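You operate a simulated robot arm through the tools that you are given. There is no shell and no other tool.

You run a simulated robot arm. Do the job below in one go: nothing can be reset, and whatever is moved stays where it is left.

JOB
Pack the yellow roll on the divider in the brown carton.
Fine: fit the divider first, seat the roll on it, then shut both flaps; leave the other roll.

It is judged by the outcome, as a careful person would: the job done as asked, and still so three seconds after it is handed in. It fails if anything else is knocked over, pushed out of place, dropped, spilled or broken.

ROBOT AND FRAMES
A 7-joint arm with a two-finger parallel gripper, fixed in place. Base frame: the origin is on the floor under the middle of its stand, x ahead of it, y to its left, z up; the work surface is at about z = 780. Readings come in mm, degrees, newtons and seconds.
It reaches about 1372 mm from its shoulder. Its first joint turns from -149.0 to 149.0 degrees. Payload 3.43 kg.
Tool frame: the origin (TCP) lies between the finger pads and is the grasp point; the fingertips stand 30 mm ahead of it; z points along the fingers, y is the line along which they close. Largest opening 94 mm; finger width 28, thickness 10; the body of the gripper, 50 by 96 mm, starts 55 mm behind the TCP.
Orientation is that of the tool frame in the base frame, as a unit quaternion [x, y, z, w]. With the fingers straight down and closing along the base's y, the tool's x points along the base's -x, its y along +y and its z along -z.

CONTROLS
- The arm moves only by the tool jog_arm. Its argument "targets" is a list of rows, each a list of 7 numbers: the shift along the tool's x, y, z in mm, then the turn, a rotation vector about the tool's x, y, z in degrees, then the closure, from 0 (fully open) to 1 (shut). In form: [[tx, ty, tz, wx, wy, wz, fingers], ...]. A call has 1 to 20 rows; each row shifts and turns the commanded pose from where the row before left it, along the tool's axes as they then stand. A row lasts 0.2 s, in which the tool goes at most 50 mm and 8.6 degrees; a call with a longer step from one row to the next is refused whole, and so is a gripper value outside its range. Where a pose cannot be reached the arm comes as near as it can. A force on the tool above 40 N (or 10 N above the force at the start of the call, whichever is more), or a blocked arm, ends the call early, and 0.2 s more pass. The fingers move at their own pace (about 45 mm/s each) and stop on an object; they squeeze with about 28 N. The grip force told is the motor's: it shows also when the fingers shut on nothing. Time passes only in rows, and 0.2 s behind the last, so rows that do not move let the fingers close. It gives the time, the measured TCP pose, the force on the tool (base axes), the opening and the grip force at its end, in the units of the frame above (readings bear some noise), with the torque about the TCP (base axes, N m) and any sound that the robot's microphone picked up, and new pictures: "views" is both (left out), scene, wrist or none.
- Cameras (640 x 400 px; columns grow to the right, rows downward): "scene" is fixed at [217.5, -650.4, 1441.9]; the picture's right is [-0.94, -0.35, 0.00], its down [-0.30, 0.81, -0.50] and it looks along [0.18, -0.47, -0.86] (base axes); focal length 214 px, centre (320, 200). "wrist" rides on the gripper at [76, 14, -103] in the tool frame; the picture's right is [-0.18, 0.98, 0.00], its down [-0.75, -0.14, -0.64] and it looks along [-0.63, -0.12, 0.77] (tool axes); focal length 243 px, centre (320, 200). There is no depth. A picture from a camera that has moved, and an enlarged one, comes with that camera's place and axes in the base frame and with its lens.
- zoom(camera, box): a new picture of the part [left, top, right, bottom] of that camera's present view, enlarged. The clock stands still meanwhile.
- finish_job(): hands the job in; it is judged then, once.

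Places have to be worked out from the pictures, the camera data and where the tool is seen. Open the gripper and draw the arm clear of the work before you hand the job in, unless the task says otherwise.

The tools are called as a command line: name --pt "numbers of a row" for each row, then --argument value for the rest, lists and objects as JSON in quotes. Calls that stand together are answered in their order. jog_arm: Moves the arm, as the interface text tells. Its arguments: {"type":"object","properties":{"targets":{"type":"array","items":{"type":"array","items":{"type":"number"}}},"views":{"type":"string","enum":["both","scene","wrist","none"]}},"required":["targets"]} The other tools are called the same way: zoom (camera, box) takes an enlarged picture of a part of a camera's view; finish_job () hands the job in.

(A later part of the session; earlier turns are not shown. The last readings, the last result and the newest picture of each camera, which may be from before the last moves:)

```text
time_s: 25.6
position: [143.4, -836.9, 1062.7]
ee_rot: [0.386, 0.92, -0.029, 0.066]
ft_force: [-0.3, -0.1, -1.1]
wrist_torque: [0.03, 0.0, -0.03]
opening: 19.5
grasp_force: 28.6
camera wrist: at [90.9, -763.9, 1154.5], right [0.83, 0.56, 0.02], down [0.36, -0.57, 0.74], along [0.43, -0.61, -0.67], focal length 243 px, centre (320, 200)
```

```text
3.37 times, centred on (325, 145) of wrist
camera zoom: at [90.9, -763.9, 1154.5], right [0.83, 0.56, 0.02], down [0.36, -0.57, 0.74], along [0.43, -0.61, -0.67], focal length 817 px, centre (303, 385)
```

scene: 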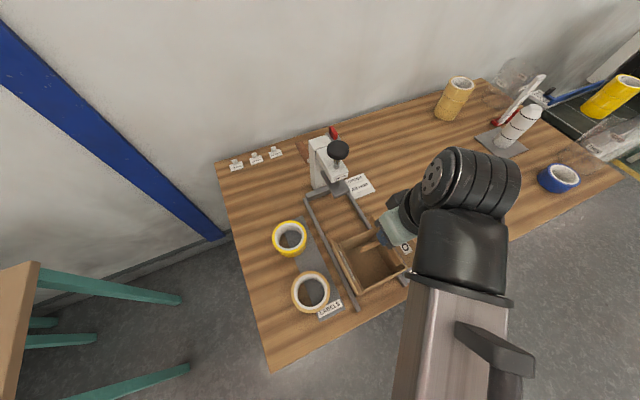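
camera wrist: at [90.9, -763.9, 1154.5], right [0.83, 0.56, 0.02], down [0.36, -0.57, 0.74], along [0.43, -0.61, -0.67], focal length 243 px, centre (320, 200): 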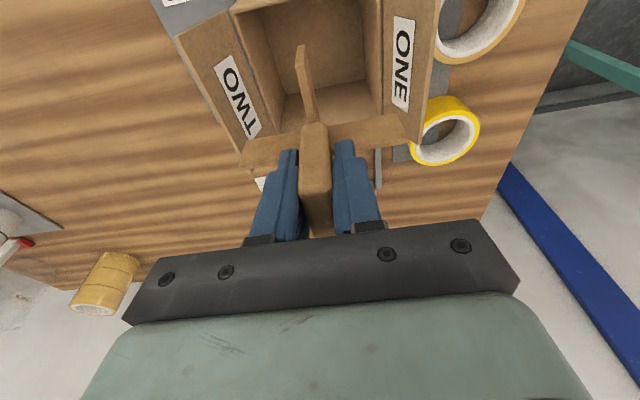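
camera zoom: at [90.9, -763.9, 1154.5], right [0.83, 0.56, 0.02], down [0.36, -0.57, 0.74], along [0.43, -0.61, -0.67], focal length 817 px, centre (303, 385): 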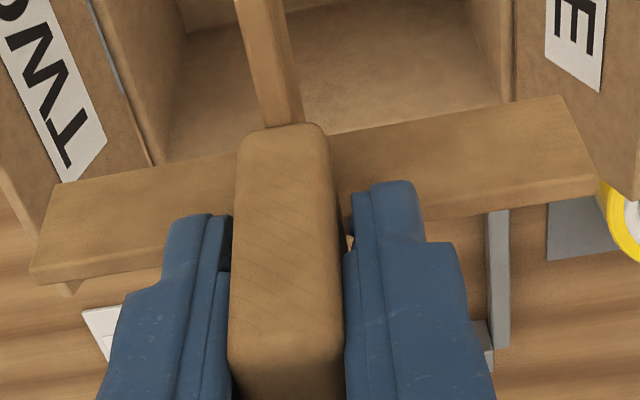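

From this view the divider's centre sits within ~2 mm of the carton's centre, arms parallel to its walls, cross height ≈29 mm, bottom ≈65 mm below TCP. I'll nudge it to centre, give it a temporary 25° twist for easy entry past the rim, and lower to just above the rim.

jog_arm --pt "1.14 3.57 -0.16 0 0 0 1.0" --pt "0 0 0 1.167 0 8.25 1.0" --pt "0 0 0 1.167 0 8.25 1.0" --pt "0 0 0 1.167 0 8.25 1.0" --pt "4.9 0 34.6 0 0 0 1.0" --pt "4.9 0 34.6 0 0 0 1.0" --pt "3.5 0 24.8 0 0 0 1.0" --pt "0 0 0 0 0 0 1.0" --views "both"

zoom --camera "wrist" --box '[180, 0, 460, 180]'

zoom --camera "scene" --box '[310, 190, 430, 300]'

```text
time_s: 27.4
position: [144.2, -835.0, 968.2]
ee_rot: [0.576, 0.815, -0.041, 0.058]
ft_force: [0.7, -0.2, -0.5]
wrist_torque: [-0.02, 0.0, 0.0]
opening: 19.1
grasp_force: 27.9
camera wrist: at [128.9, -746.3, 1059.0], right [0.99, 0.16, 0.03], down [0.09, -0.66, 0.74], along [0.13, -0.73, -0.67], focal length 243 px, centre (320, 200)
```

scene: 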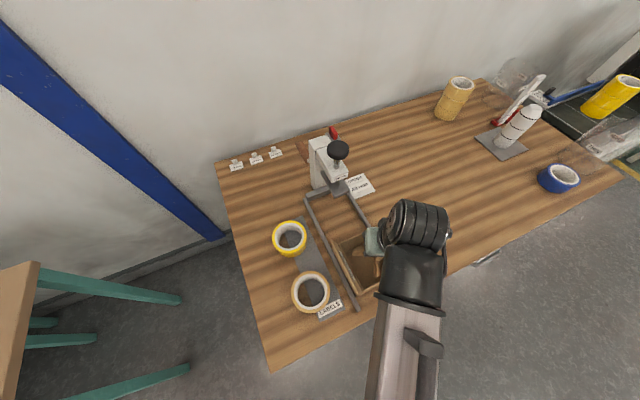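
wrist: 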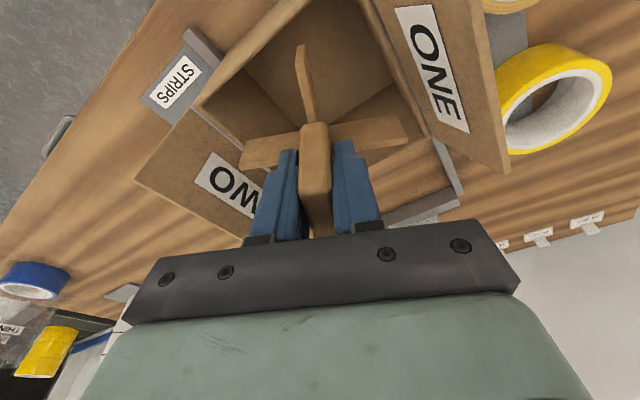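

```text
2.22 times, centred on (320, 90) of wrist
camera zoom: at [128.9, -746.3, 1059.0], right [0.99, 0.16, 0.03], down [0.09, -0.66, 0.74], along [0.13, -0.73, -0.67], focal length 539 px, centre (320, 444)
```

zoom: 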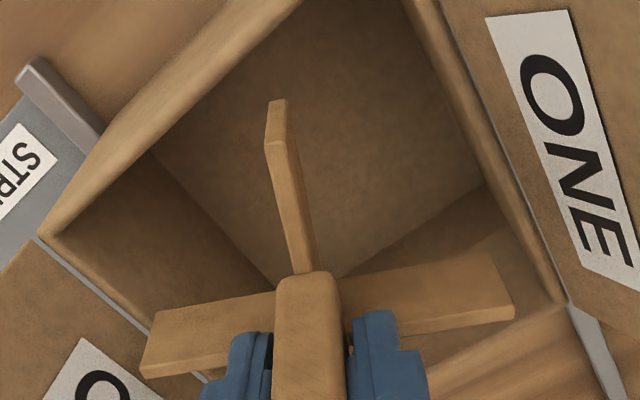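

```text
3.64 times, centred on (370, 245) of scene
camera zoom: at [217.5, -650.4, 1441.9], right [-0.94, -0.35, 0.0], down [-0.3, 0.81, -0.5], along [0.18, -0.47, -0.86], focal length 780 px, centre (138, 36)
```

zoom: 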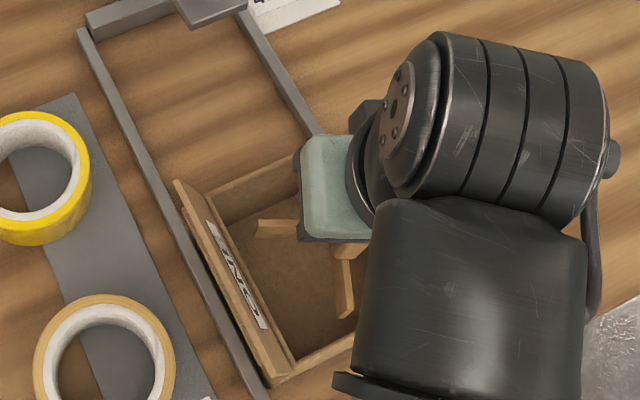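

The twisted arms sit about 10 mm clear of every wall. Lowering into the carton to roughly 9 mm above its floor.

jog_arm --pt "1.4 0 9.9 0 0 0 1.0" --pt "1.4 0 9.9 0 0 0 1.0" --pt "2.1 0 14.85 0 0 0 1.0" --pt "2.8 0 19.8 0 0 0 1.0" --pt "2.8 0 19.8 0 0 0 1.0" --pt "2.8 0 19.8 0 0 0 1.0" --pt "2.1 0 14.85 0 0 0 1.0" --pt "0 0 0 0 0 0 1.0" --views "both"

zoom --camera "wrist" --box '[180, 0, 460, 180]'

```text
time_s: 29.2
position: [145.6, -834.7, 857.8]
ee_rot: [0.576, 0.815, -0.042, 0.058]
ft_force: [0.4, 0.8, -0.4]
wrist_torque: [0.03, -0.01, -0.05]
opening: 19.3
grasp_force: 28.3
camera wrist: at [128.9, -746.4, 949.3], right [0.99, 0.16, 0.03], down [0.09, -0.66, 0.74], along [0.13, -0.73, -0.67], focal length 243 px, centre (320, 200)
```

scene: 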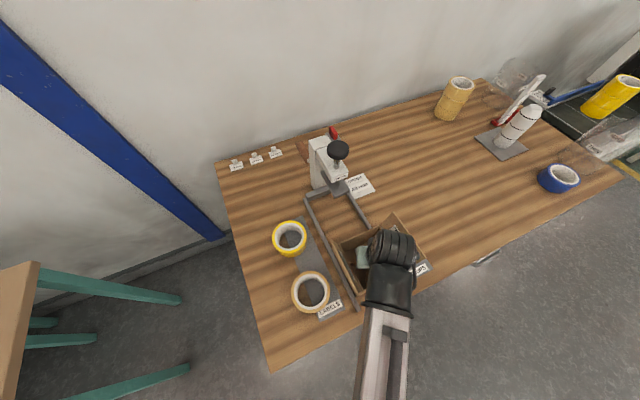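
wrist: 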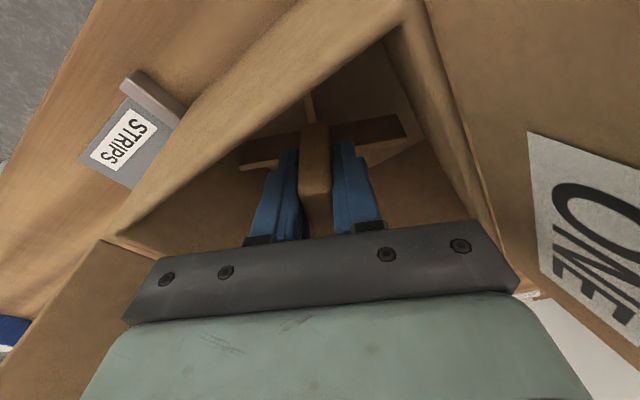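

```text
2.22 times, centred on (320, 90) of wrist
camera zoom: at [128.9, -746.4, 949.3], right [0.99, 0.16, 0.03], down [0.09, -0.66, 0.74], along [0.13, -0.73, -0.67], focal length 539 px, centre (320, 444)
```

zoom: 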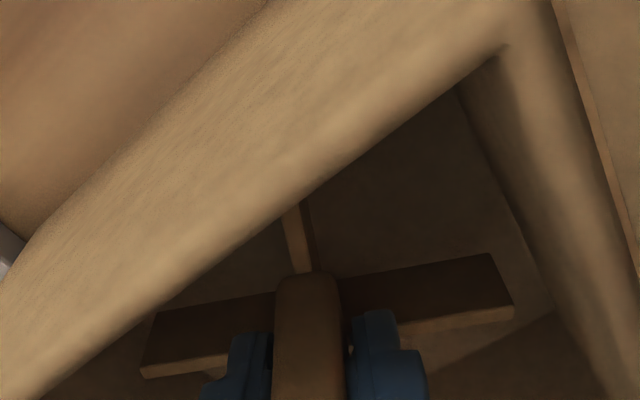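

Inside without any contact force. Now untwisting 25° back to square with the walls while holding its centre.

jog_arm --pt "-0.3 -0.95 0 -1.167 0 -8.25 1.0" --pt "-0.1 -0.99 0 -1.167 0 -8.25 1.0" --pt "0.05 -0.99 0 -1.167 0 -8.25 1.0" --pt "0 0 0 0 0 0 1.0" --views "both"

zoom --camera "wrist" --box '[180, 0, 460, 200]'

```text
time_s: 30.2
position: [142.2, -836.7, 857.8]
ee_rot: [0.385, 0.92, -0.028, 0.065]
ft_force: [0.1, 0.4, -0.8]
wrist_torque: [0.0, -0.03, 0.03]
opening: 19.4
grasp_force: 28.1
camera wrist: at [89.9, -763.5, 949.5], right [0.83, 0.56, 0.03], down [0.36, -0.57, 0.74], along [0.43, -0.61, -0.67], focal length 243 px, centre (320, 200)
```

scene: 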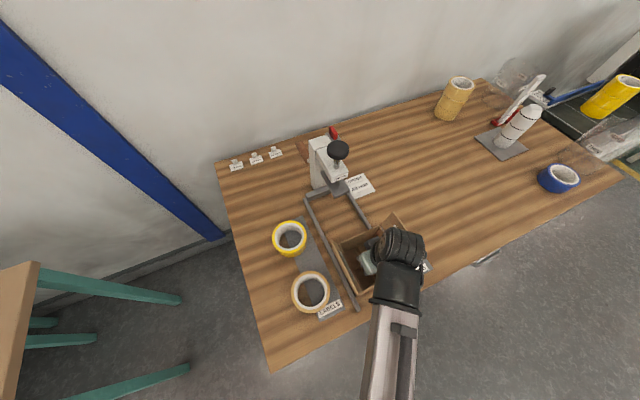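
wrist: 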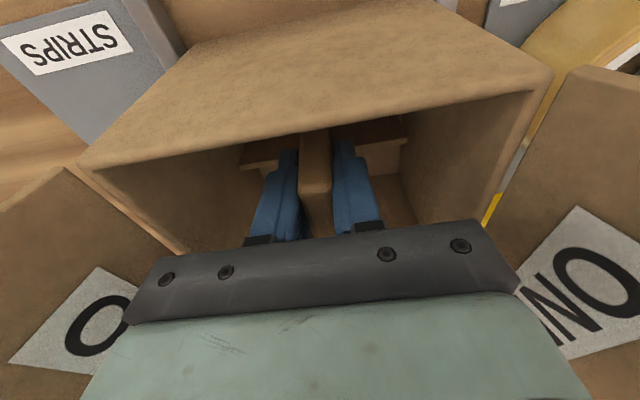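

```text
2.00 times, centred on (320, 100) of wrist
camera zoom: at [89.9, -763.5, 949.5], right [0.83, 0.56, 0.03], down [0.36, -0.57, 0.74], along [0.43, -0.61, -0.67], focal length 485 px, centre (320, 400)
```

zoom: 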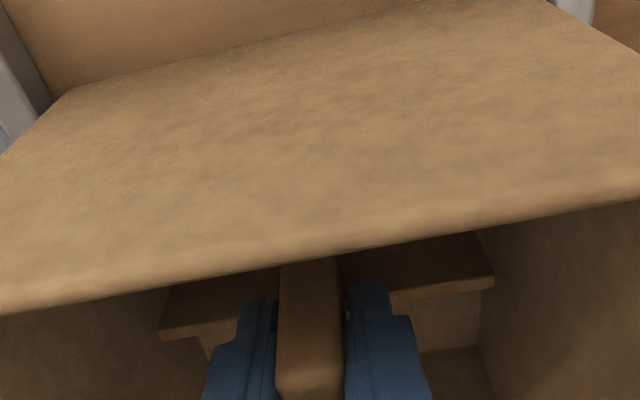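

No contact force after untwisting, and both side arms sit inside the walls. Easing down the last few millimetres to find the floor.

jog_arm --pt "0.42 0 2.97 0 0 0 1.0" --pt "0.28 0 1.98 0 0 0 1.0" --pt "0 0 0 0 0 0 1.0" --views "none"

```text
time_s: 31.0
position: [142.3, -837.1, 854.2]
ee_rot: [0.386, 0.92, -0.028, 0.065]
ft_force: [-0.6, 0.0, 0.0]
wrist_torque: [0.0, -0.03, -0.03]
opening: 19.2
grasp_force: 27.8
```

Still free (no force) at z≈853–854. Lowering further in 1–2 mm steps.

jog_arm --pt "0.28 0 1.98 0 0 0 1.0" --pt "0 0 0 0 0 0 1.0" --views "none"

jog_arm --pt "0.21 0 1.49 0 0 0 1.0" --pt "0 0 0 0 0 0 1.0" --views "none"

```text
time_s: 31.6
position: [143.0, -835.7, 851.1]
ee_rot: [0.386, 0.92, -0.028, 0.065]
ft_force: [-0.6, -0.4, -0.1]
wrist_torque: [0.01, 0.0, 0.01]
opening: 19.4
grasp_force: 27.7
```

```text
time_s: 32.2
position: [141.4, -837.1, 850.5]
ee_rot: [0.386, 0.92, -0.028, 0.066]
ft_force: [-0.2, 0.6, 0.5]
wrist_torque: [0.06, -0.02, 0.0]
opening: 19.6
grasp_force: 28.0
```

jog_arm --pt "0.21 0 1.49 0 0 0 1.0" --pt "0 0 0 0 0 0 1.0" --views "none"

```text
time_s: 32.8
position: [143.2, -837.0, 849.9]
ee_rot: [0.385, 0.92, -0.029, 0.065]
ft_force: [-1.1, -0.7, 11.6]
wrist_torque: [0.23, 0.15, -0.01]
opening: 19.3
grasp_force: 28.8
```

Upward force of 11.6 N: the divider is on the carton floor. Relieving the press slightly and opening the fingers to about 40 mm.

jog_arm --pt "-0.1 0 -0.7 0 0 0 1.0" --pt "0 0 0 0 0 0 0.9" --pt "0 0 0 0 0 0 0.7" --pt "0 0 0 0 0 0 0.58" --pt "0 0 0 0 0 0 0.58" --views "both"

zoom --camera "wrist" --box '[180, 60, 460, 240]'

```text
time_s: 34.0
position: [142.5, -837.0, 848.8]
ee_rot: [0.386, 0.92, -0.028, 0.065]
ft_force: [-0.8, -0.7, 0.5]
wrist_torque: [-0.02, -0.01, -0.03]
opening: 39.6
grasp_force: 0.0
camera wrist: at [89.8, -763.4, 940.4], right [0.83, 0.56, 0.03], down [0.36, -0.57, 0.74], along [0.43, -0.61, -0.67], focal length 243 px, centre (320, 200)
```

scene: 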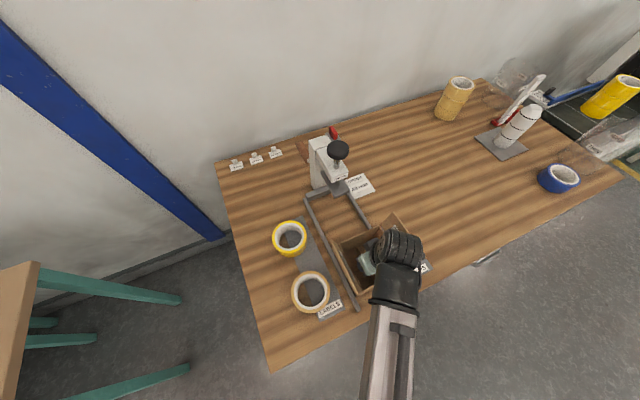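
wrist: 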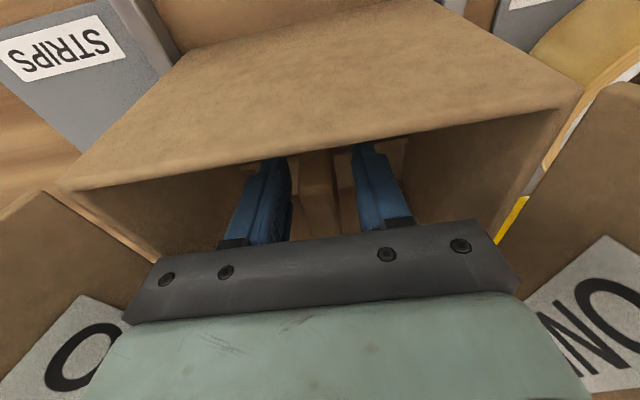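

```text
2.22 times, centred on (320, 150) of wrist
camera zoom: at [89.8, -763.4, 940.4], right [0.83, 0.56, 0.03], down [0.36, -0.57, 0.74], along [0.43, -0.61, -0.67], focal length 539 px, centre (320, 311)
```

zoom: 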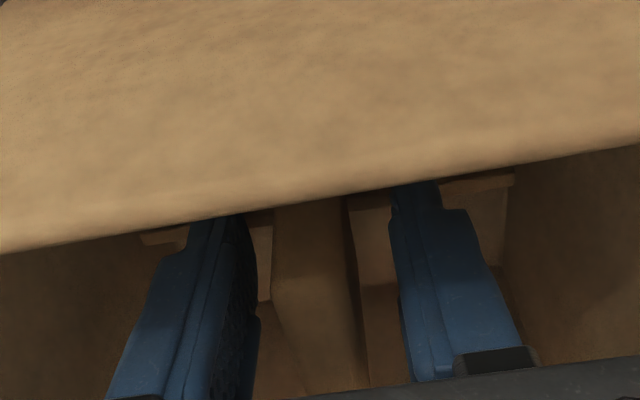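

The divider stands free between the open fingers. Withdrawing straight up.

jog_arm --pt "-1.4 0 -9.9 0 0 0 0.58" --pt "-2.8 0 -19.8 0 0 0 0.58" --pt "-5.6 0 -39.6 0 0 0 0.58" --pt "-6.3 0 -44.5 0 0 0 0.58" --pt "-6.3 0 -44.5 0 0 0 0.58" --pt "-6.3 0 -44.5 0 0 0 0.58" --pt "0 0 0 0 0 0 0.58" --views "both"

zoom --camera "wrist" --box '[180, 0, 480, 190]'

```text
time_s: 35.6
position: [142.8, -837.7, 1054.7]
ee_rot: [0.386, 0.92, -0.027, 0.064]
ft_force: [-0.5, 0.2, 0.0]
wrist_torque: [-0.02, -0.01, 0.02]
opening: 39.5
grasp_force: 0.1
camera wrist: at [90.3, -763.6, 1146.6], right [0.83, 0.56, 0.03], down [0.36, -0.57, 0.74], along [0.43, -0.61, -0.67], focal length 243 px, centre (320, 200)
```

scene: 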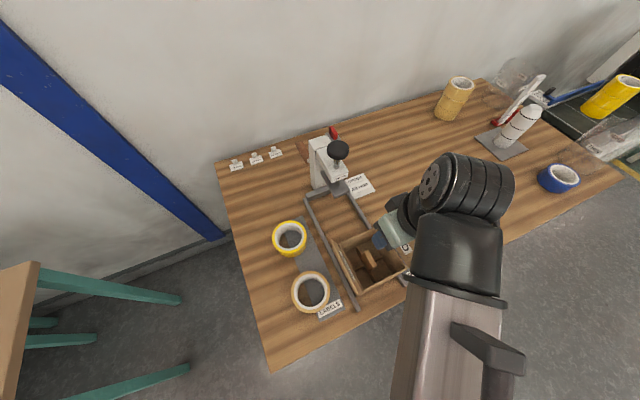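
wrist: 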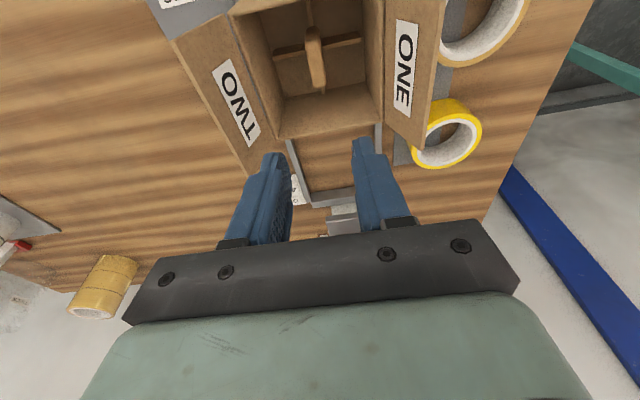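

```text
2.11 times, centred on (330, 95) of wrist
camera zoom: at [90.3, -763.6, 1146.6], right [0.83, 0.56, 0.03], down [0.36, -0.57, 0.74], along [0.43, -0.61, -0.67], focal length 511 px, centre (299, 421)
```

zoom: 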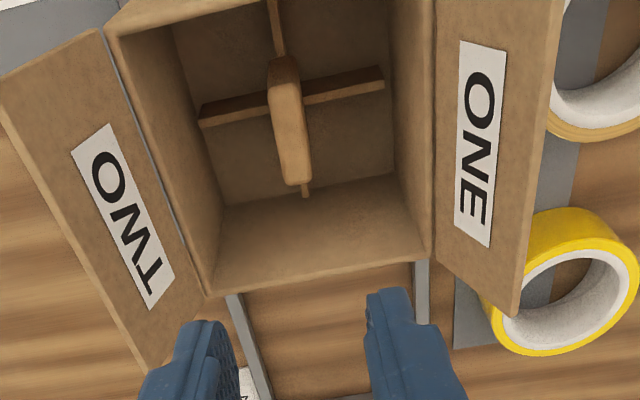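

The divider is seated squarely in the carton. Next I'll take the tool back to vertical and move over the yellow roll (estimated around (384,-830)) to measure its core; the carton leaves no room outside the roll for a finger, so I plan to hold it by spreading the fingers inside the core.

jog_arm --pt "0 0 0 0 8 0 0.58" --pt "-27.4 36.4 0 0 0 0 0.68" --pt "-27.4 36.4 0 0 0 0 0.68" --pt "-27.4 36.4 0 0 0 0 0.68" --pt "-27.4 36.4 0 0 0 0 0.68" --pt "-27.4 36.4 0 0 0 0 0.68" --pt "0 0 0 0 0 0 0.68" --views "both"

zoom --camera "wrist" --box '[230, 20, 410, 180]'

zoom --camera "scene" --box '[320, 210, 440, 300]'

```text
time_s: 37.2
position: [368.5, -805.8, 1054.4]
ee_rot: [0.386, 0.922, -0.001, 0.001]
ft_force: [-0.1, -0.4, 0.3]
wrist_torque: [0.0, -0.02, 0.01]
opening: 30.2
grasp_force: 0.1
camera wrist: at [325.5, -742.3, 1157.0], right [0.83, 0.56, 0.0], down [0.43, -0.64, 0.64], along [0.36, -0.53, -0.77], focal length 243 px, centre (320, 200)
```

scene: 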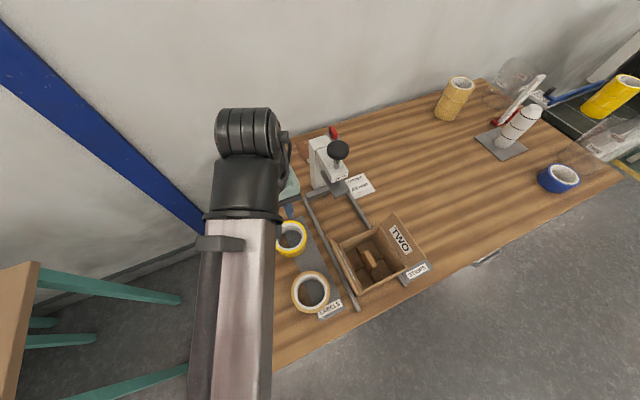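
wrist: 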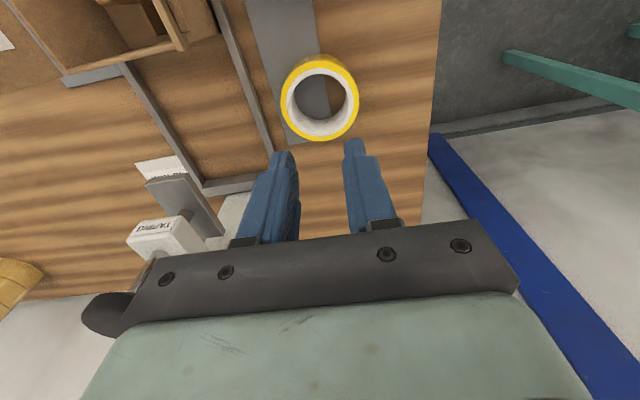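

```text
2.50 times, centred on (320, 100) of wrist
camera zoom: at [325.5, -742.3, 1157.0], right [0.83, 0.56, 0.0], down [0.43, -0.64, 0.64], along [0.36, -0.53, -0.77], focal length 606 px, centre (320, 450)
```

zoom: 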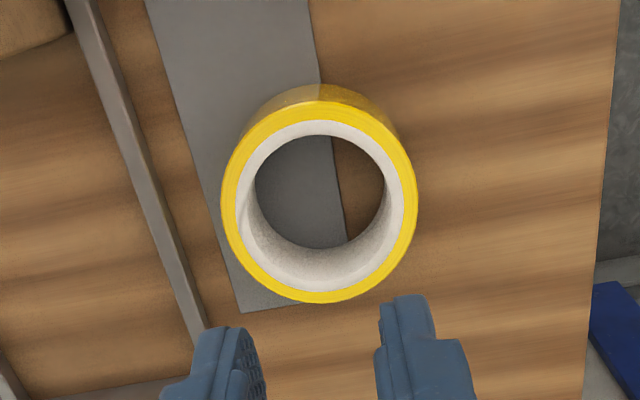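

```text
4.44 times, centred on (380, 255) of scene
camera zoom: at [217.5, -650.4, 1441.9], right [-0.94, -0.35, 0.0], down [-0.3, 0.81, -0.5], along [0.18, -0.47, -0.86], focal length 953 px, centre (53, -44)
```

zoom: 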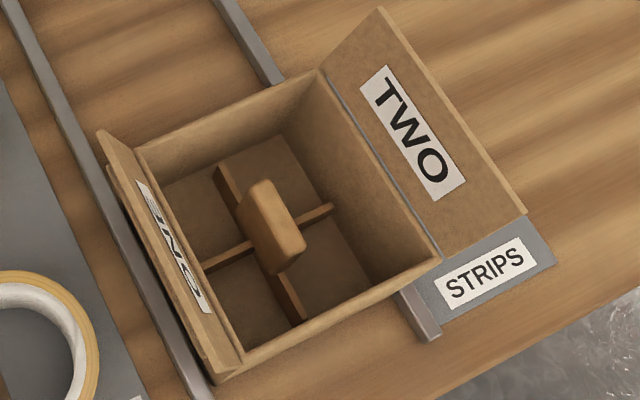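

The divider sits neatly in the carton. The roll's top centre works out to (385.7,-831), OD ≈104 mm. Let me look closer at the core bore and at the finger shape, which seems stepped on its outer side.

zoom --camera "wrist" --box '[230, 140, 420, 250]'

zoom --camera "wrist" --box '[270, 45, 370, 145]'

```text
3.37 times, centred on (325, 195) of wrist
camera zoom: at [325.5, -742.3, 1157.0], right [0.83, 0.56, 0.0], down [0.43, -0.64, 0.64], along [0.36, -0.53, -0.77], focal length 817 px, centre (303, 217)
```

zoom: 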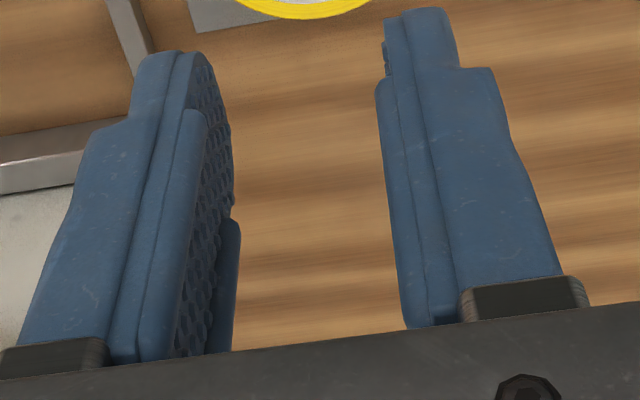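

```text
4.00 times, centred on (320, 95) of wrist
camera zoom: at [325.5, -742.3, 1157.0], right [0.83, 0.56, 0.0], down [0.43, -0.64, 0.64], along [0.36, -0.53, -0.77], focal length 970 px, centre (320, 620)
```

zoom: 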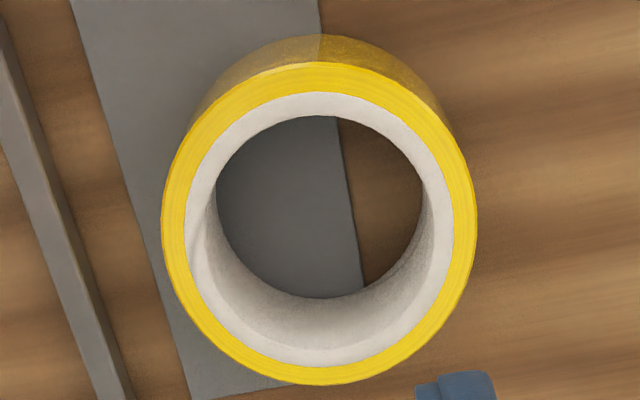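

The bore is ≈74 mm, and the fingers' thin tips are about 22 mm long, so I'll insert roughly 20 mm with the fingers nearly closed, then spread them. Moving over the roll's centre and down to just above it.

jog_arm --pt "-29.5 -5.5 0 0 0 0 0.787" --pt "0 0 43.5 0 0 0 0.787" --pt "0 0 43.5 0 0 0 0.787" --pt "0 0 43.5 0 0 0 0.787" --pt "0 0 40 0 0 0 0.787" --pt "0 0 0 0 0 0 0.787" --views "both"

zoom --camera "wrist" --box '[200, 60, 440, 240]'

zoom --camera "scene" --box '[230, 180, 350, 300]'

```text
time_s: 38.6
position: [385.9, -831.6, 883.2]
ee_rot: [0.387, 0.922, -0.001, 0.001]
ft_force: [-0.3, -0.1, -0.4]
wrist_torque: [-0.02, 0.02, 0.0]
opening: 20.2
grasp_force: 0.0
camera wrist: at [342.5, -767.7, 985.9], right [0.83, 0.56, 0.0], down [0.43, -0.63, 0.64], along [0.36, -0.53, -0.77], focal length 243 px, centre (320, 200)
```

scene: 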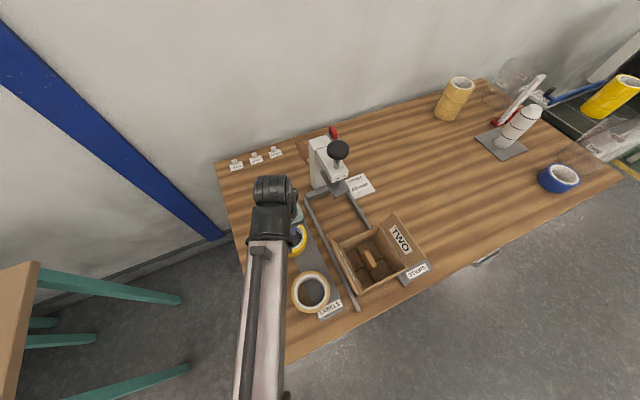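
wrist: 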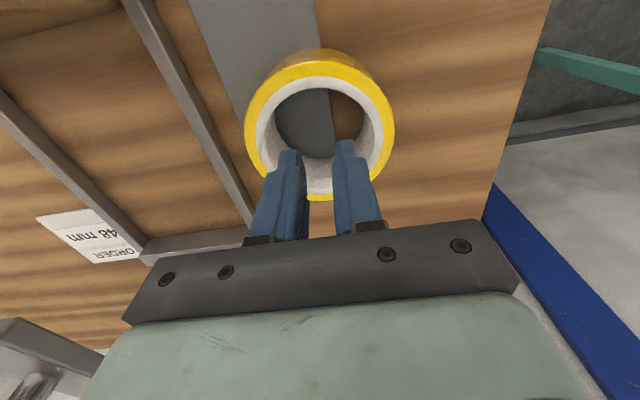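

```text
2.22 times, centred on (320, 150) of wrist
camera zoom: at [342.5, -767.7, 985.9], right [0.83, 0.56, 0.0], down [0.43, -0.63, 0.64], along [0.36, -0.53, -0.77], focal length 539 px, centre (320, 311)
```

zoom: 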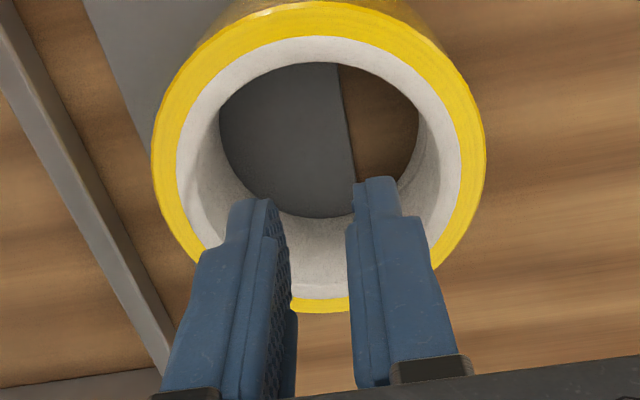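

```text
3.33 times, centred on (290, 240) of scene
camera zoom: at [217.5, -650.4, 1441.9], right [-0.94, -0.35, 0.0], down [-0.3, 0.81, -0.5], along [0.18, -0.47, -0.86], focal length 715 px, centre (420, 67)
```

zoom: 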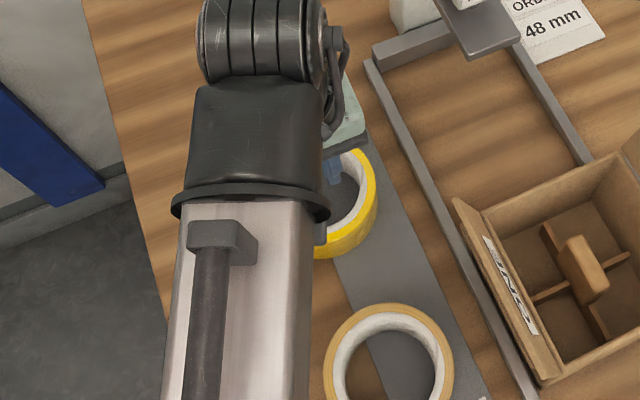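

The roll is centred under the tool to within ~2 mm and the fingers fit well inside its bore. Lowering so the tips enter the core about 20 mm.

jog_arm --pt "-1 0 18 0 0 0 0.787" --pt "0 0 15 0 0 0 0.787" --pt "0 0 10 0 0 0 0.787" --pt "0 0 0 0 0 0 0.787" --views "wrist"

zoom --camera "wrist" --box '[200, 60, 440, 240]'

```text
time_s: 39.6
position: [387.0, -833.6, 840.6]
ee_rot: [0.387, 0.922, -0.001, 0.0]
ft_force: [-0.2, 0.5, -0.4]
wrist_torque: [0.03, 0.01, 0.02]
opening: 20.2
grasp_force: 0.0
camera wrist: at [343.5, -768.4, 943.5], right [0.83, 0.56, 0.0], down [0.43, -0.64, 0.64], along [0.36, -0.53, -0.77], focal length 243 px, centre (320, 200)
```

wrist: 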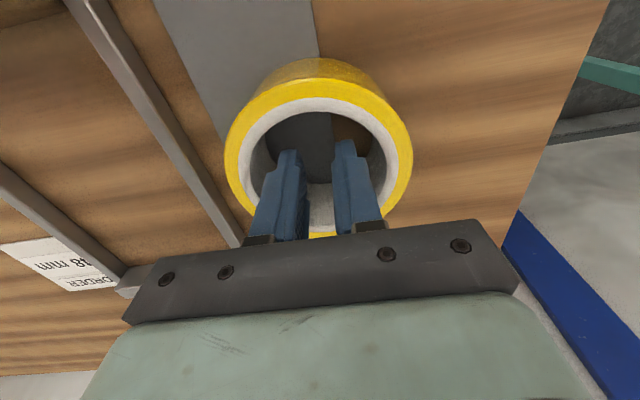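

```text
2.22 times, centred on (320, 150) of wrist
camera zoom: at [343.5, -768.4, 943.5], right [0.83, 0.56, 0.0], down [0.43, -0.64, 0.64], along [0.36, -0.53, -0.77], focal length 539 px, centre (320, 311)
```

zoom: 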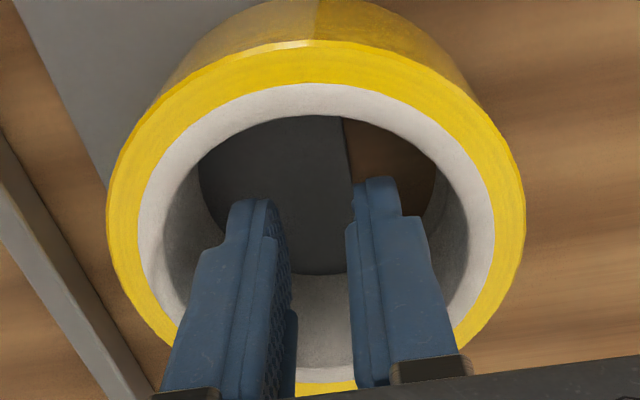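

The tips are inside the core with no contact. Spreading the fingers until they bear on the bore.

jog_arm --pt "0 0 0 0 0 0 0.65" --pt "0 0 0 0 0 0 0.55" --pt "0 0 0 0 0 0 0.45" --pt "0 0 0 0 0 0 0.35" --pt "0 0 0 0 0 0 0.3" --pt "0 0 0 0 0 0 0.3" --views "wrist"

zoom --camera "wrist" --box '[200, 60, 440, 240]'

```text
time_s: 41.0
position: [386.2, -831.7, 842.2]
ee_rot: [0.387, 0.922, -0.001, 0.001]
ft_force: [1.2, -0.3, -1.3]
wrist_torque: [-0.01, -0.03, 0.0]
opening: 49.8
grasp_force: 0.0
camera wrist: at [343.5, -768.4, 943.7], right [0.83, 0.56, 0.0], down [0.43, -0.64, 0.64], along [0.36, -0.53, -0.77], focal length 243 px, centre (320, 200)
```

wrist: 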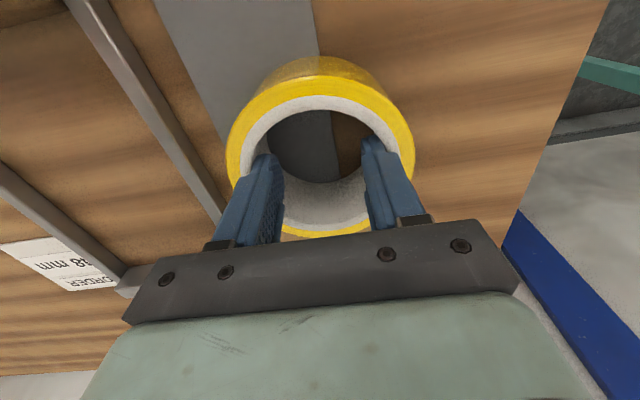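

```text
2.22 times, centred on (320, 150) of wrist
camera zoom: at [343.5, -768.4, 943.7], right [0.83, 0.56, 0.0], down [0.43, -0.64, 0.64], along [0.36, -0.53, -0.77], focal length 539 px, centre (320, 311)
```

zoom: 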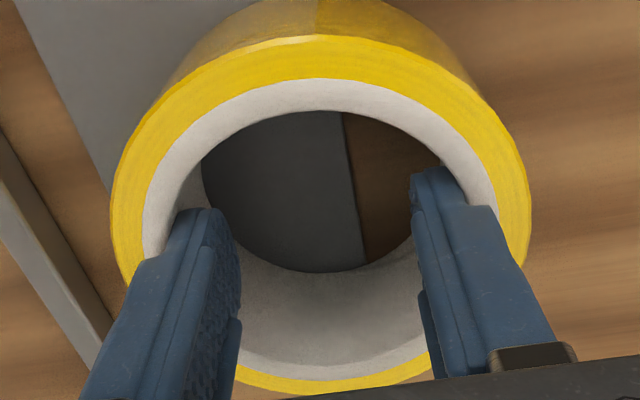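

The fingers stopped at 49.8 mm against the bore. Commanding full opening for a firm outward hold and test-lifting a few millimetres.

jog_arm --pt "0 0 0 0 0 0 0.1" --pt "0 0 0 0 0 0 0.0" --pt "0 0 -4 0 0 0 0.0" --pt "0 0 -4 0 0 0 0.0" --pt "0 0 0 0 0 0 0.0" --views "both"

zoom --camera "wrist" --box '[200, 60, 440, 240]'

```text
time_s: 42.2
position: [386.9, -832.1, 848.7]
ee_rot: [0.387, 0.922, -0.001, 0.001]
ft_force: [1.0, 0.1, -1.6]
wrist_torque: [-0.05, 0.03, -0.01]
opening: 50.5
grasp_force: 0.1
camera wrist: at [343.1, -768.3, 951.9], right [0.83, 0.56, 0.0], down [0.43, -0.64, 0.64], along [0.36, -0.53, -0.77], focal length 243 px, centre (320, 200)
```

scene: 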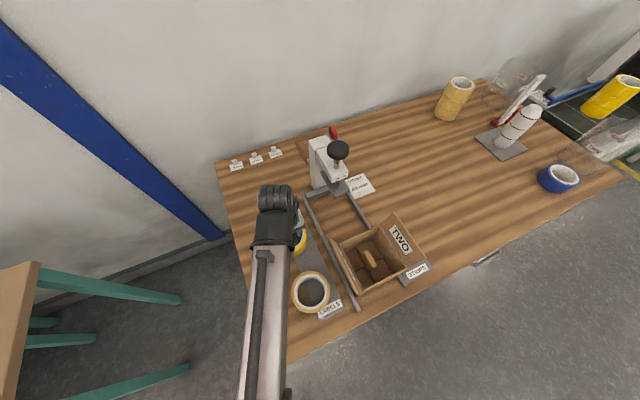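
wrist: 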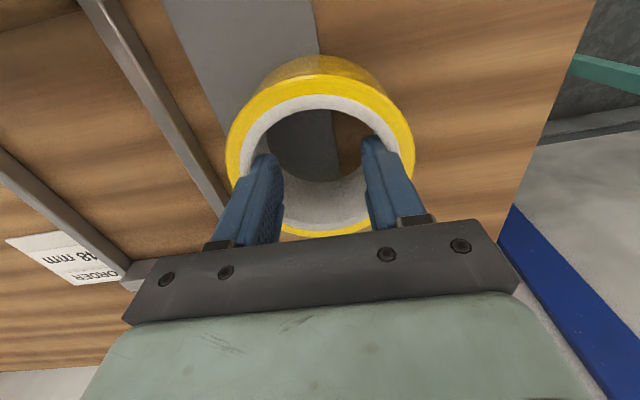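

```text
2.22 times, centred on (320, 150) of wrist
camera zoom: at [343.1, -768.3, 951.9], right [0.83, 0.56, 0.0], down [0.43, -0.64, 0.64], along [0.36, -0.53, -0.77], focal length 539 px, centre (320, 311)
```

zoom: 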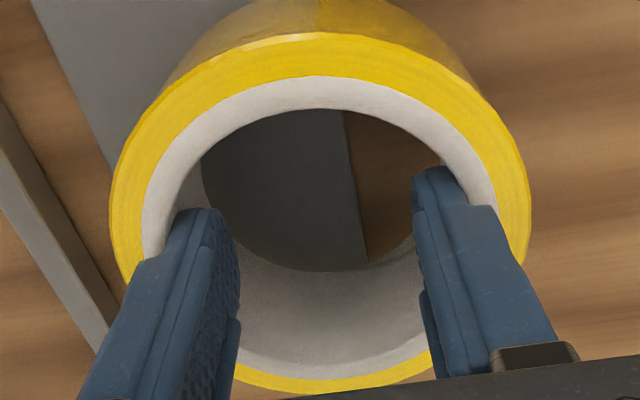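

The roll rises with the fingers (same place in the view, table dropping away). Lifting on slowly and checking that it doesn't slip.

jog_arm --pt "0 0 -8 0 0 0 0.0" --pt "0 0 -12 0 0 0 0.0" --pt "0 0 -15 0 0 0 0.0" --pt "0 0 0 0 0 0 0.0" --pt "0 0 0 0 0 0 0.0" --views "wrist"

zoom --camera "wrist" --box '[200, 60, 440, 240]'

```text
time_s: 43.4
position: [386.6, -832.5, 884.0]
ee_rot: [0.387, 0.922, -0.001, 0.001]
ft_force: [0.2, 0.0, -1.9]
wrist_torque: [-0.03, -0.02, -0.03]
opening: 50.2
grasp_force: 0.0
camera wrist: at [343.4, -768.7, 987.0], right [0.83, 0.56, 0.0], down [0.43, -0.64, 0.64], along [0.36, -0.53, -0.77], focal length 243 px, centre (320, 200)
```

wrist: 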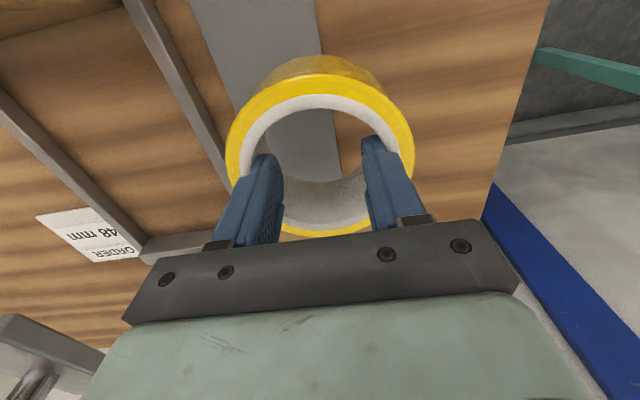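

```text
2.22 times, centred on (320, 150) of wrist
camera zoom: at [343.4, -768.7, 987.0], right [0.83, 0.56, 0.0], down [0.43, -0.64, 0.64], along [0.36, -0.53, -0.77], focal length 539 px, centre (320, 311)
```

zoom: 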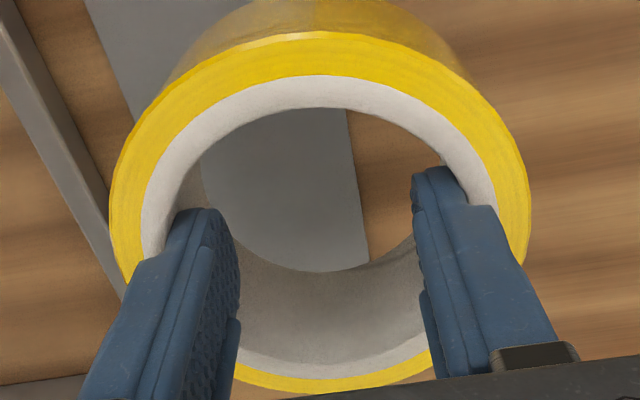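

No slip at all; the roll hangs level, weight about 1.9 N, centred on the tool. Raising it above flap height and carrying it gently to over the carton.

jog_arm --pt "0 0 -20 0 0 0 0.0" --pt "0 0 -34 0 0 0 0.0" --pt "0 0 -34 0 0 0 0.0" --pt "0 0 -34 0 0 0 0.0" --pt "0 0 -34 0 0 0 0.0" --pt "0 0 -18 0 0 0 0.0" --pt "10 -11.2 0 0 0 0 0.0" --pt "20.1 -22.1 0 0 0 0 0.0" --pt "20.1 -22.1 0 0 0 0 0.0" --pt "20.1 -22.1 0 0 0 0 0.0" --pt "20.1 -22.1 0 0 0 0 0.0" --pt "20.1 -22.1 0 0 0 0 0.0" --pt "20.1 -22.1 0 0 0 0 0.0" --pt "20.1 -22.1 0 0 0 0 0.0" --pt "10.3 -11.3 0 0 0 0 0.0" --pt "0 0 0 0 0 0 0.0" --pt "0 0 0 0 0 0 0.0" --views "both"

zoom --camera "wrist" --box '[180, 0, 460, 240]'

zoom --camera "scene" --box '[300, 170, 450, 300]'

```text
time_s: 47.0
position: [145.7, -841.5, 1058.9]
ee_rot: [0.387, 0.922, -0.001, 0.0]
ft_force: [-0.2, 0.1, -2.1]
wrist_torque: [-0.01, 0.0, 0.03]
opening: 50.2
grasp_force: 0.1
camera wrist: at [103.3, -777.7, 1160.4], right [0.83, 0.56, 0.0], down [0.43, -0.64, 0.64], along [0.36, -0.53, -0.77], focal length 243 px, centre (320, 200)
```

scene: 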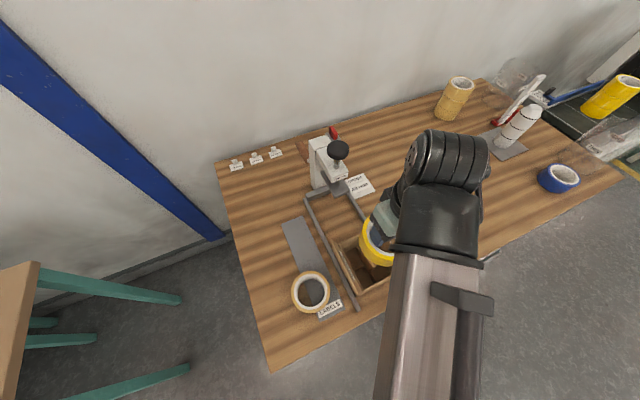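
wrist: 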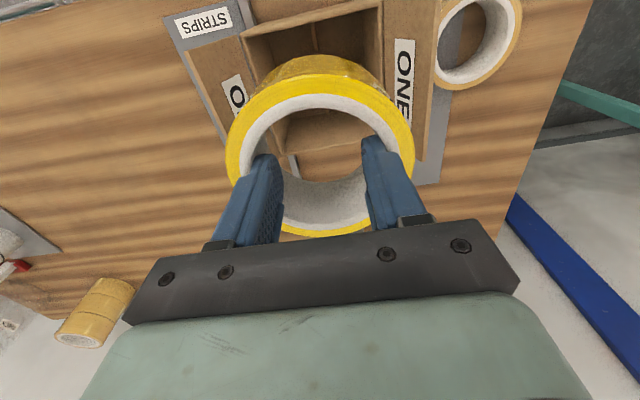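

```text
1.67 times, centred on (320, 120) of wrist
camera zoom: at [103.3, -777.7, 1160.4], right [0.83, 0.56, 0.0], down [0.43, -0.64, 0.64], along [0.36, -0.53, -0.77], focal length 404 px, centre (320, 333)
```

zoom: 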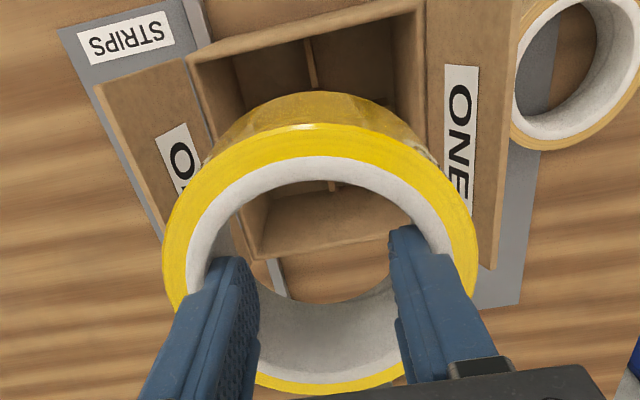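

```text
3.08 times, centred on (375, 235) of scene
camera zoom: at [217.5, -650.4, 1441.9], right [-0.94, -0.35, 0.0], down [-0.3, 0.81, -0.5], along [0.18, -0.47, -0.86], focal length 660 px, centre (151, 92)
```

zoom: 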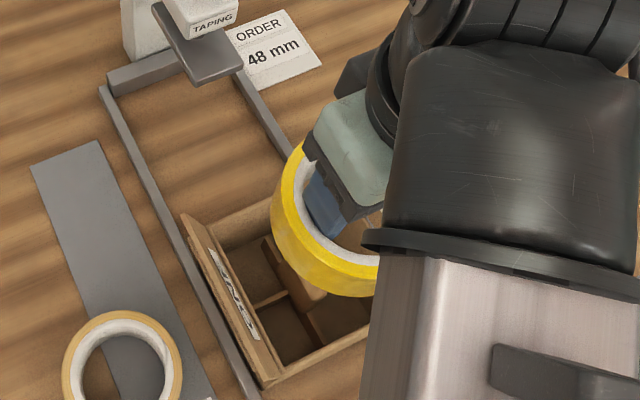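

The roll is centred over the carton to within about a millimetre. Lowering until its bottom is just above the rim, then checking again.

jog_arm --pt "0 0 20 0 0 0 0.0" --pt "0 0 30 0 0 0 0.0" --pt "0 0 30 0 0 0 0.0" --pt "0 0 16 0 0 0 0.0" --pt "0 0 0 0 0 0 0.0" --views "both"

zoom --camera "wrist" --box '[180, 0, 460, 240]'

zoom --camera "scene" --box '[310, 200, 430, 300]'

```text
time_s: 48.2
position: [147.3, -841.4, 961.8]
ee_rot: [0.387, 0.922, -0.001, 0.0]
ft_force: [-0.7, 0.4, -1.9]
wrist_torque: [0.0, 0.02, 0.01]
opening: 50.2
grasp_force: 0.1
camera wrist: at [103.7, -777.7, 1064.5], right [0.83, 0.56, 0.0], down [0.43, -0.63, 0.64], along [0.36, -0.53, -0.77], focal length 243 px, centre (320, 200)
```

scene: 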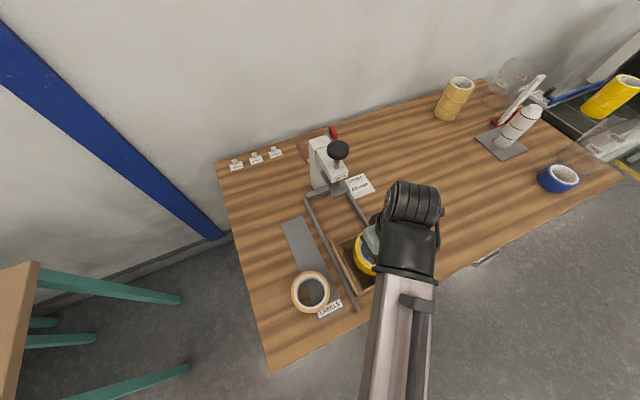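
wrist: 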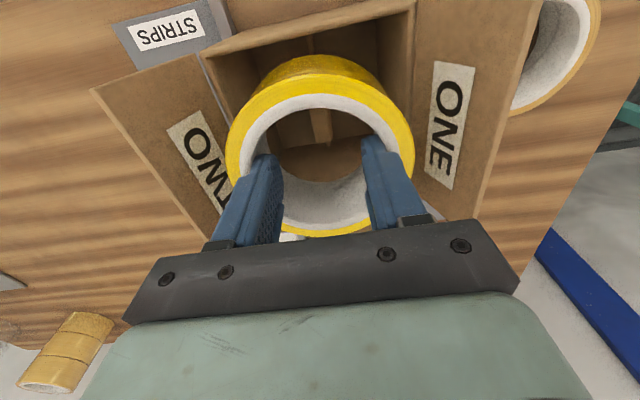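

```text
1.67 times, centred on (320, 120) of wrist
camera zoom: at [103.7, -777.7, 1064.5], right [0.83, 0.56, 0.0], down [0.43, -0.63, 0.64], along [0.36, -0.53, -0.77], focal length 404 px, centre (320, 333)
```

zoom: 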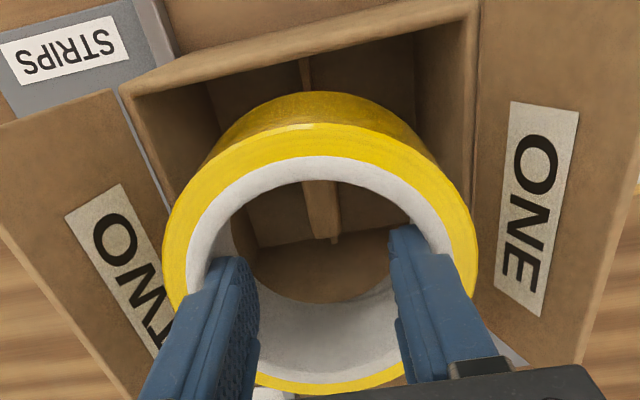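

```text
4.00 times, centred on (370, 250) of scene
camera zoom: at [217.5, -650.4, 1441.9], right [-0.94, -0.35, 0.0], down [-0.3, 0.81, -0.5], along [0.18, -0.47, -0.86], focal length 858 px, centre (120, 0)
```

zoom: 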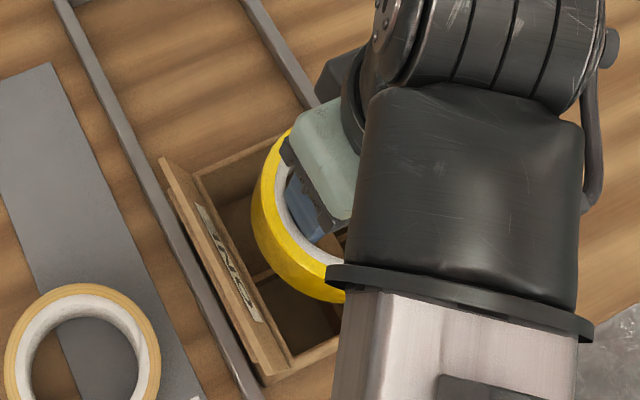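

The roll hangs level; the rim corners put the carton's centre about 1–2 mm further in x-tool, so I nudge by 1 mm and lower into the carton to ≈8 mm above the divider.

jog_arm --pt "1.0 0.8 10 0 0 0 0.0" --pt "0 0 15 0 0 0 0.0" --pt "0 0 18 0 0 0 0.0" --pt "0 0 18 0 0 0 0.0" --pt "0 0 18 0 0 0 0.0" --pt "0 0 0 0 0 0 0.0" --views "both"

zoom --camera "wrist" --box '[180, 0, 460, 240]'

```text
time_s: 49.6
position: [146.9, -841.2, 882.3]
ee_rot: [0.387, 0.922, -0.002, 0.0]
ft_force: [0.3, -0.3, -1.0]
wrist_torque: [-0.05, 0.0, -0.01]
opening: 50.4
grasp_force: 0.1
camera wrist: at [103.3, -777.0, 985.1], right [0.83, 0.56, 0.0], down [0.43, -0.64, 0.64], along [0.36, -0.53, -0.77], focal length 243 px, centre (320, 200)
```

scene: 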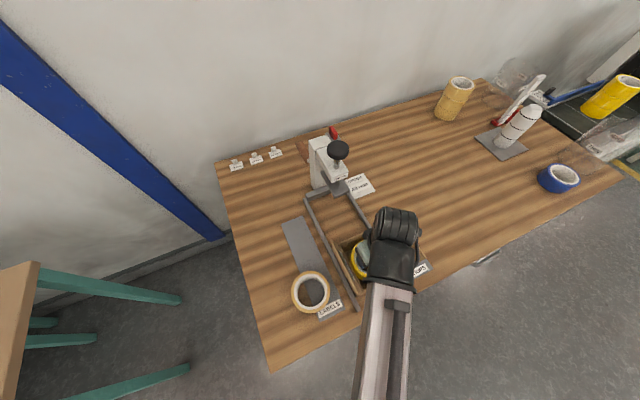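
wrist: 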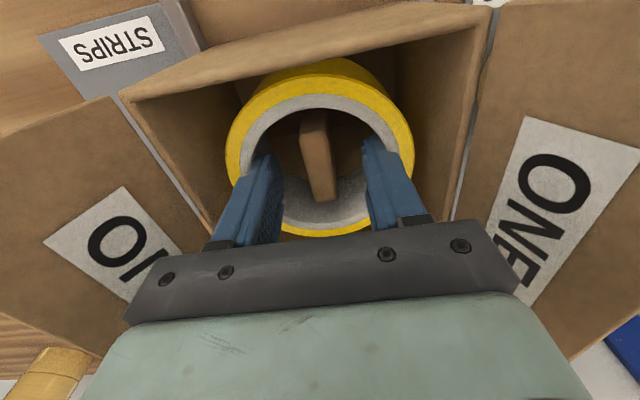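

```text
1.67 times, centred on (320, 120) of wrist
camera zoom: at [103.3, -777.0, 985.1], right [0.83, 0.56, 0.0], down [0.43, -0.64, 0.64], along [0.36, -0.53, -0.77], focal length 404 px, centre (320, 333)
```

zoom: 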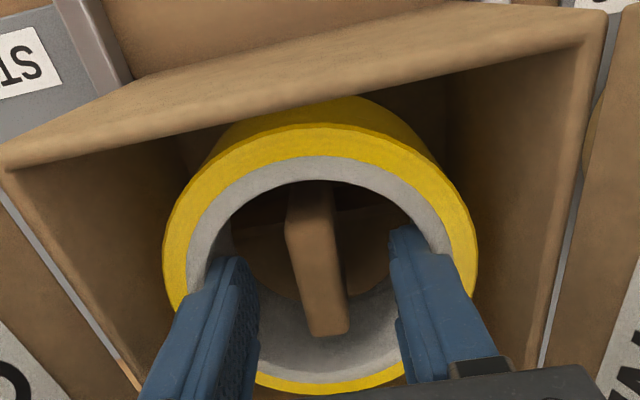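

The tab is entering the core cleanly and there's room all round. Lowering in small steps until the roll meets the divider.

jog_arm --pt "0 0 3 0 0 0 0.0" --pt "0 0 2 0 0 0 0.0" --pt "0 0 0 0 0 0 0.0" --views "none"

jog_arm --pt "0 0 2 0 0 0 0.0" --pt "0 0 0 0 0 0 0.0" --views "none"

```text
time_s: 50.4
position: [146.3, -839.4, 877.4]
ee_rot: [0.386, 0.922, -0.002, 0.0]
ft_force: [0.3, 0.9, -2.2]
wrist_torque: [-0.03, -0.01, -0.01]
opening: 50.6
grasp_force: 0.1
```

```text
time_s: 51.0
position: [147.4, -840.8, 874.9]
ee_rot: [0.387, 0.922, -0.001, 0.0]
ft_force: [0.2, 0.1, -1.3]
wrist_torque: [0.0, -0.04, 0.01]
opening: 50.7
grasp_force: 0.0
```

jog_arm --pt "0 0 1.5 0 0 0 0.0" --pt "0 0 0 0 0 0 0.0" --views "none"

```text
time_s: 51.6
position: [146.8, -841.4, 874.5]
ee_rot: [0.386, 0.922, -0.001, 0.0]
ft_force: [-0.2, -0.7, -1.2]
wrist_torque: [-0.02, -0.01, -0.01]
opening: 50.4
grasp_force: 0.1
```

Still carrying the roll's weight (no contact yet) at z≈874. Continuing down by about a millimetre at a time.

jog_arm --pt "0 0 1.5 0 0 0 0.0" --pt "0 0 0 0 0 0 0.0" --views "none"

```text
time_s: 52.2
position: [147.0, -840.0, 872.9]
ee_rot: [0.387, 0.922, -0.001, 0.001]
ft_force: [0.3, -0.6, 9.4]
wrist_torque: [-0.01, 0.01, 0.07]
opening: 50.6
grasp_force: 0.0
```

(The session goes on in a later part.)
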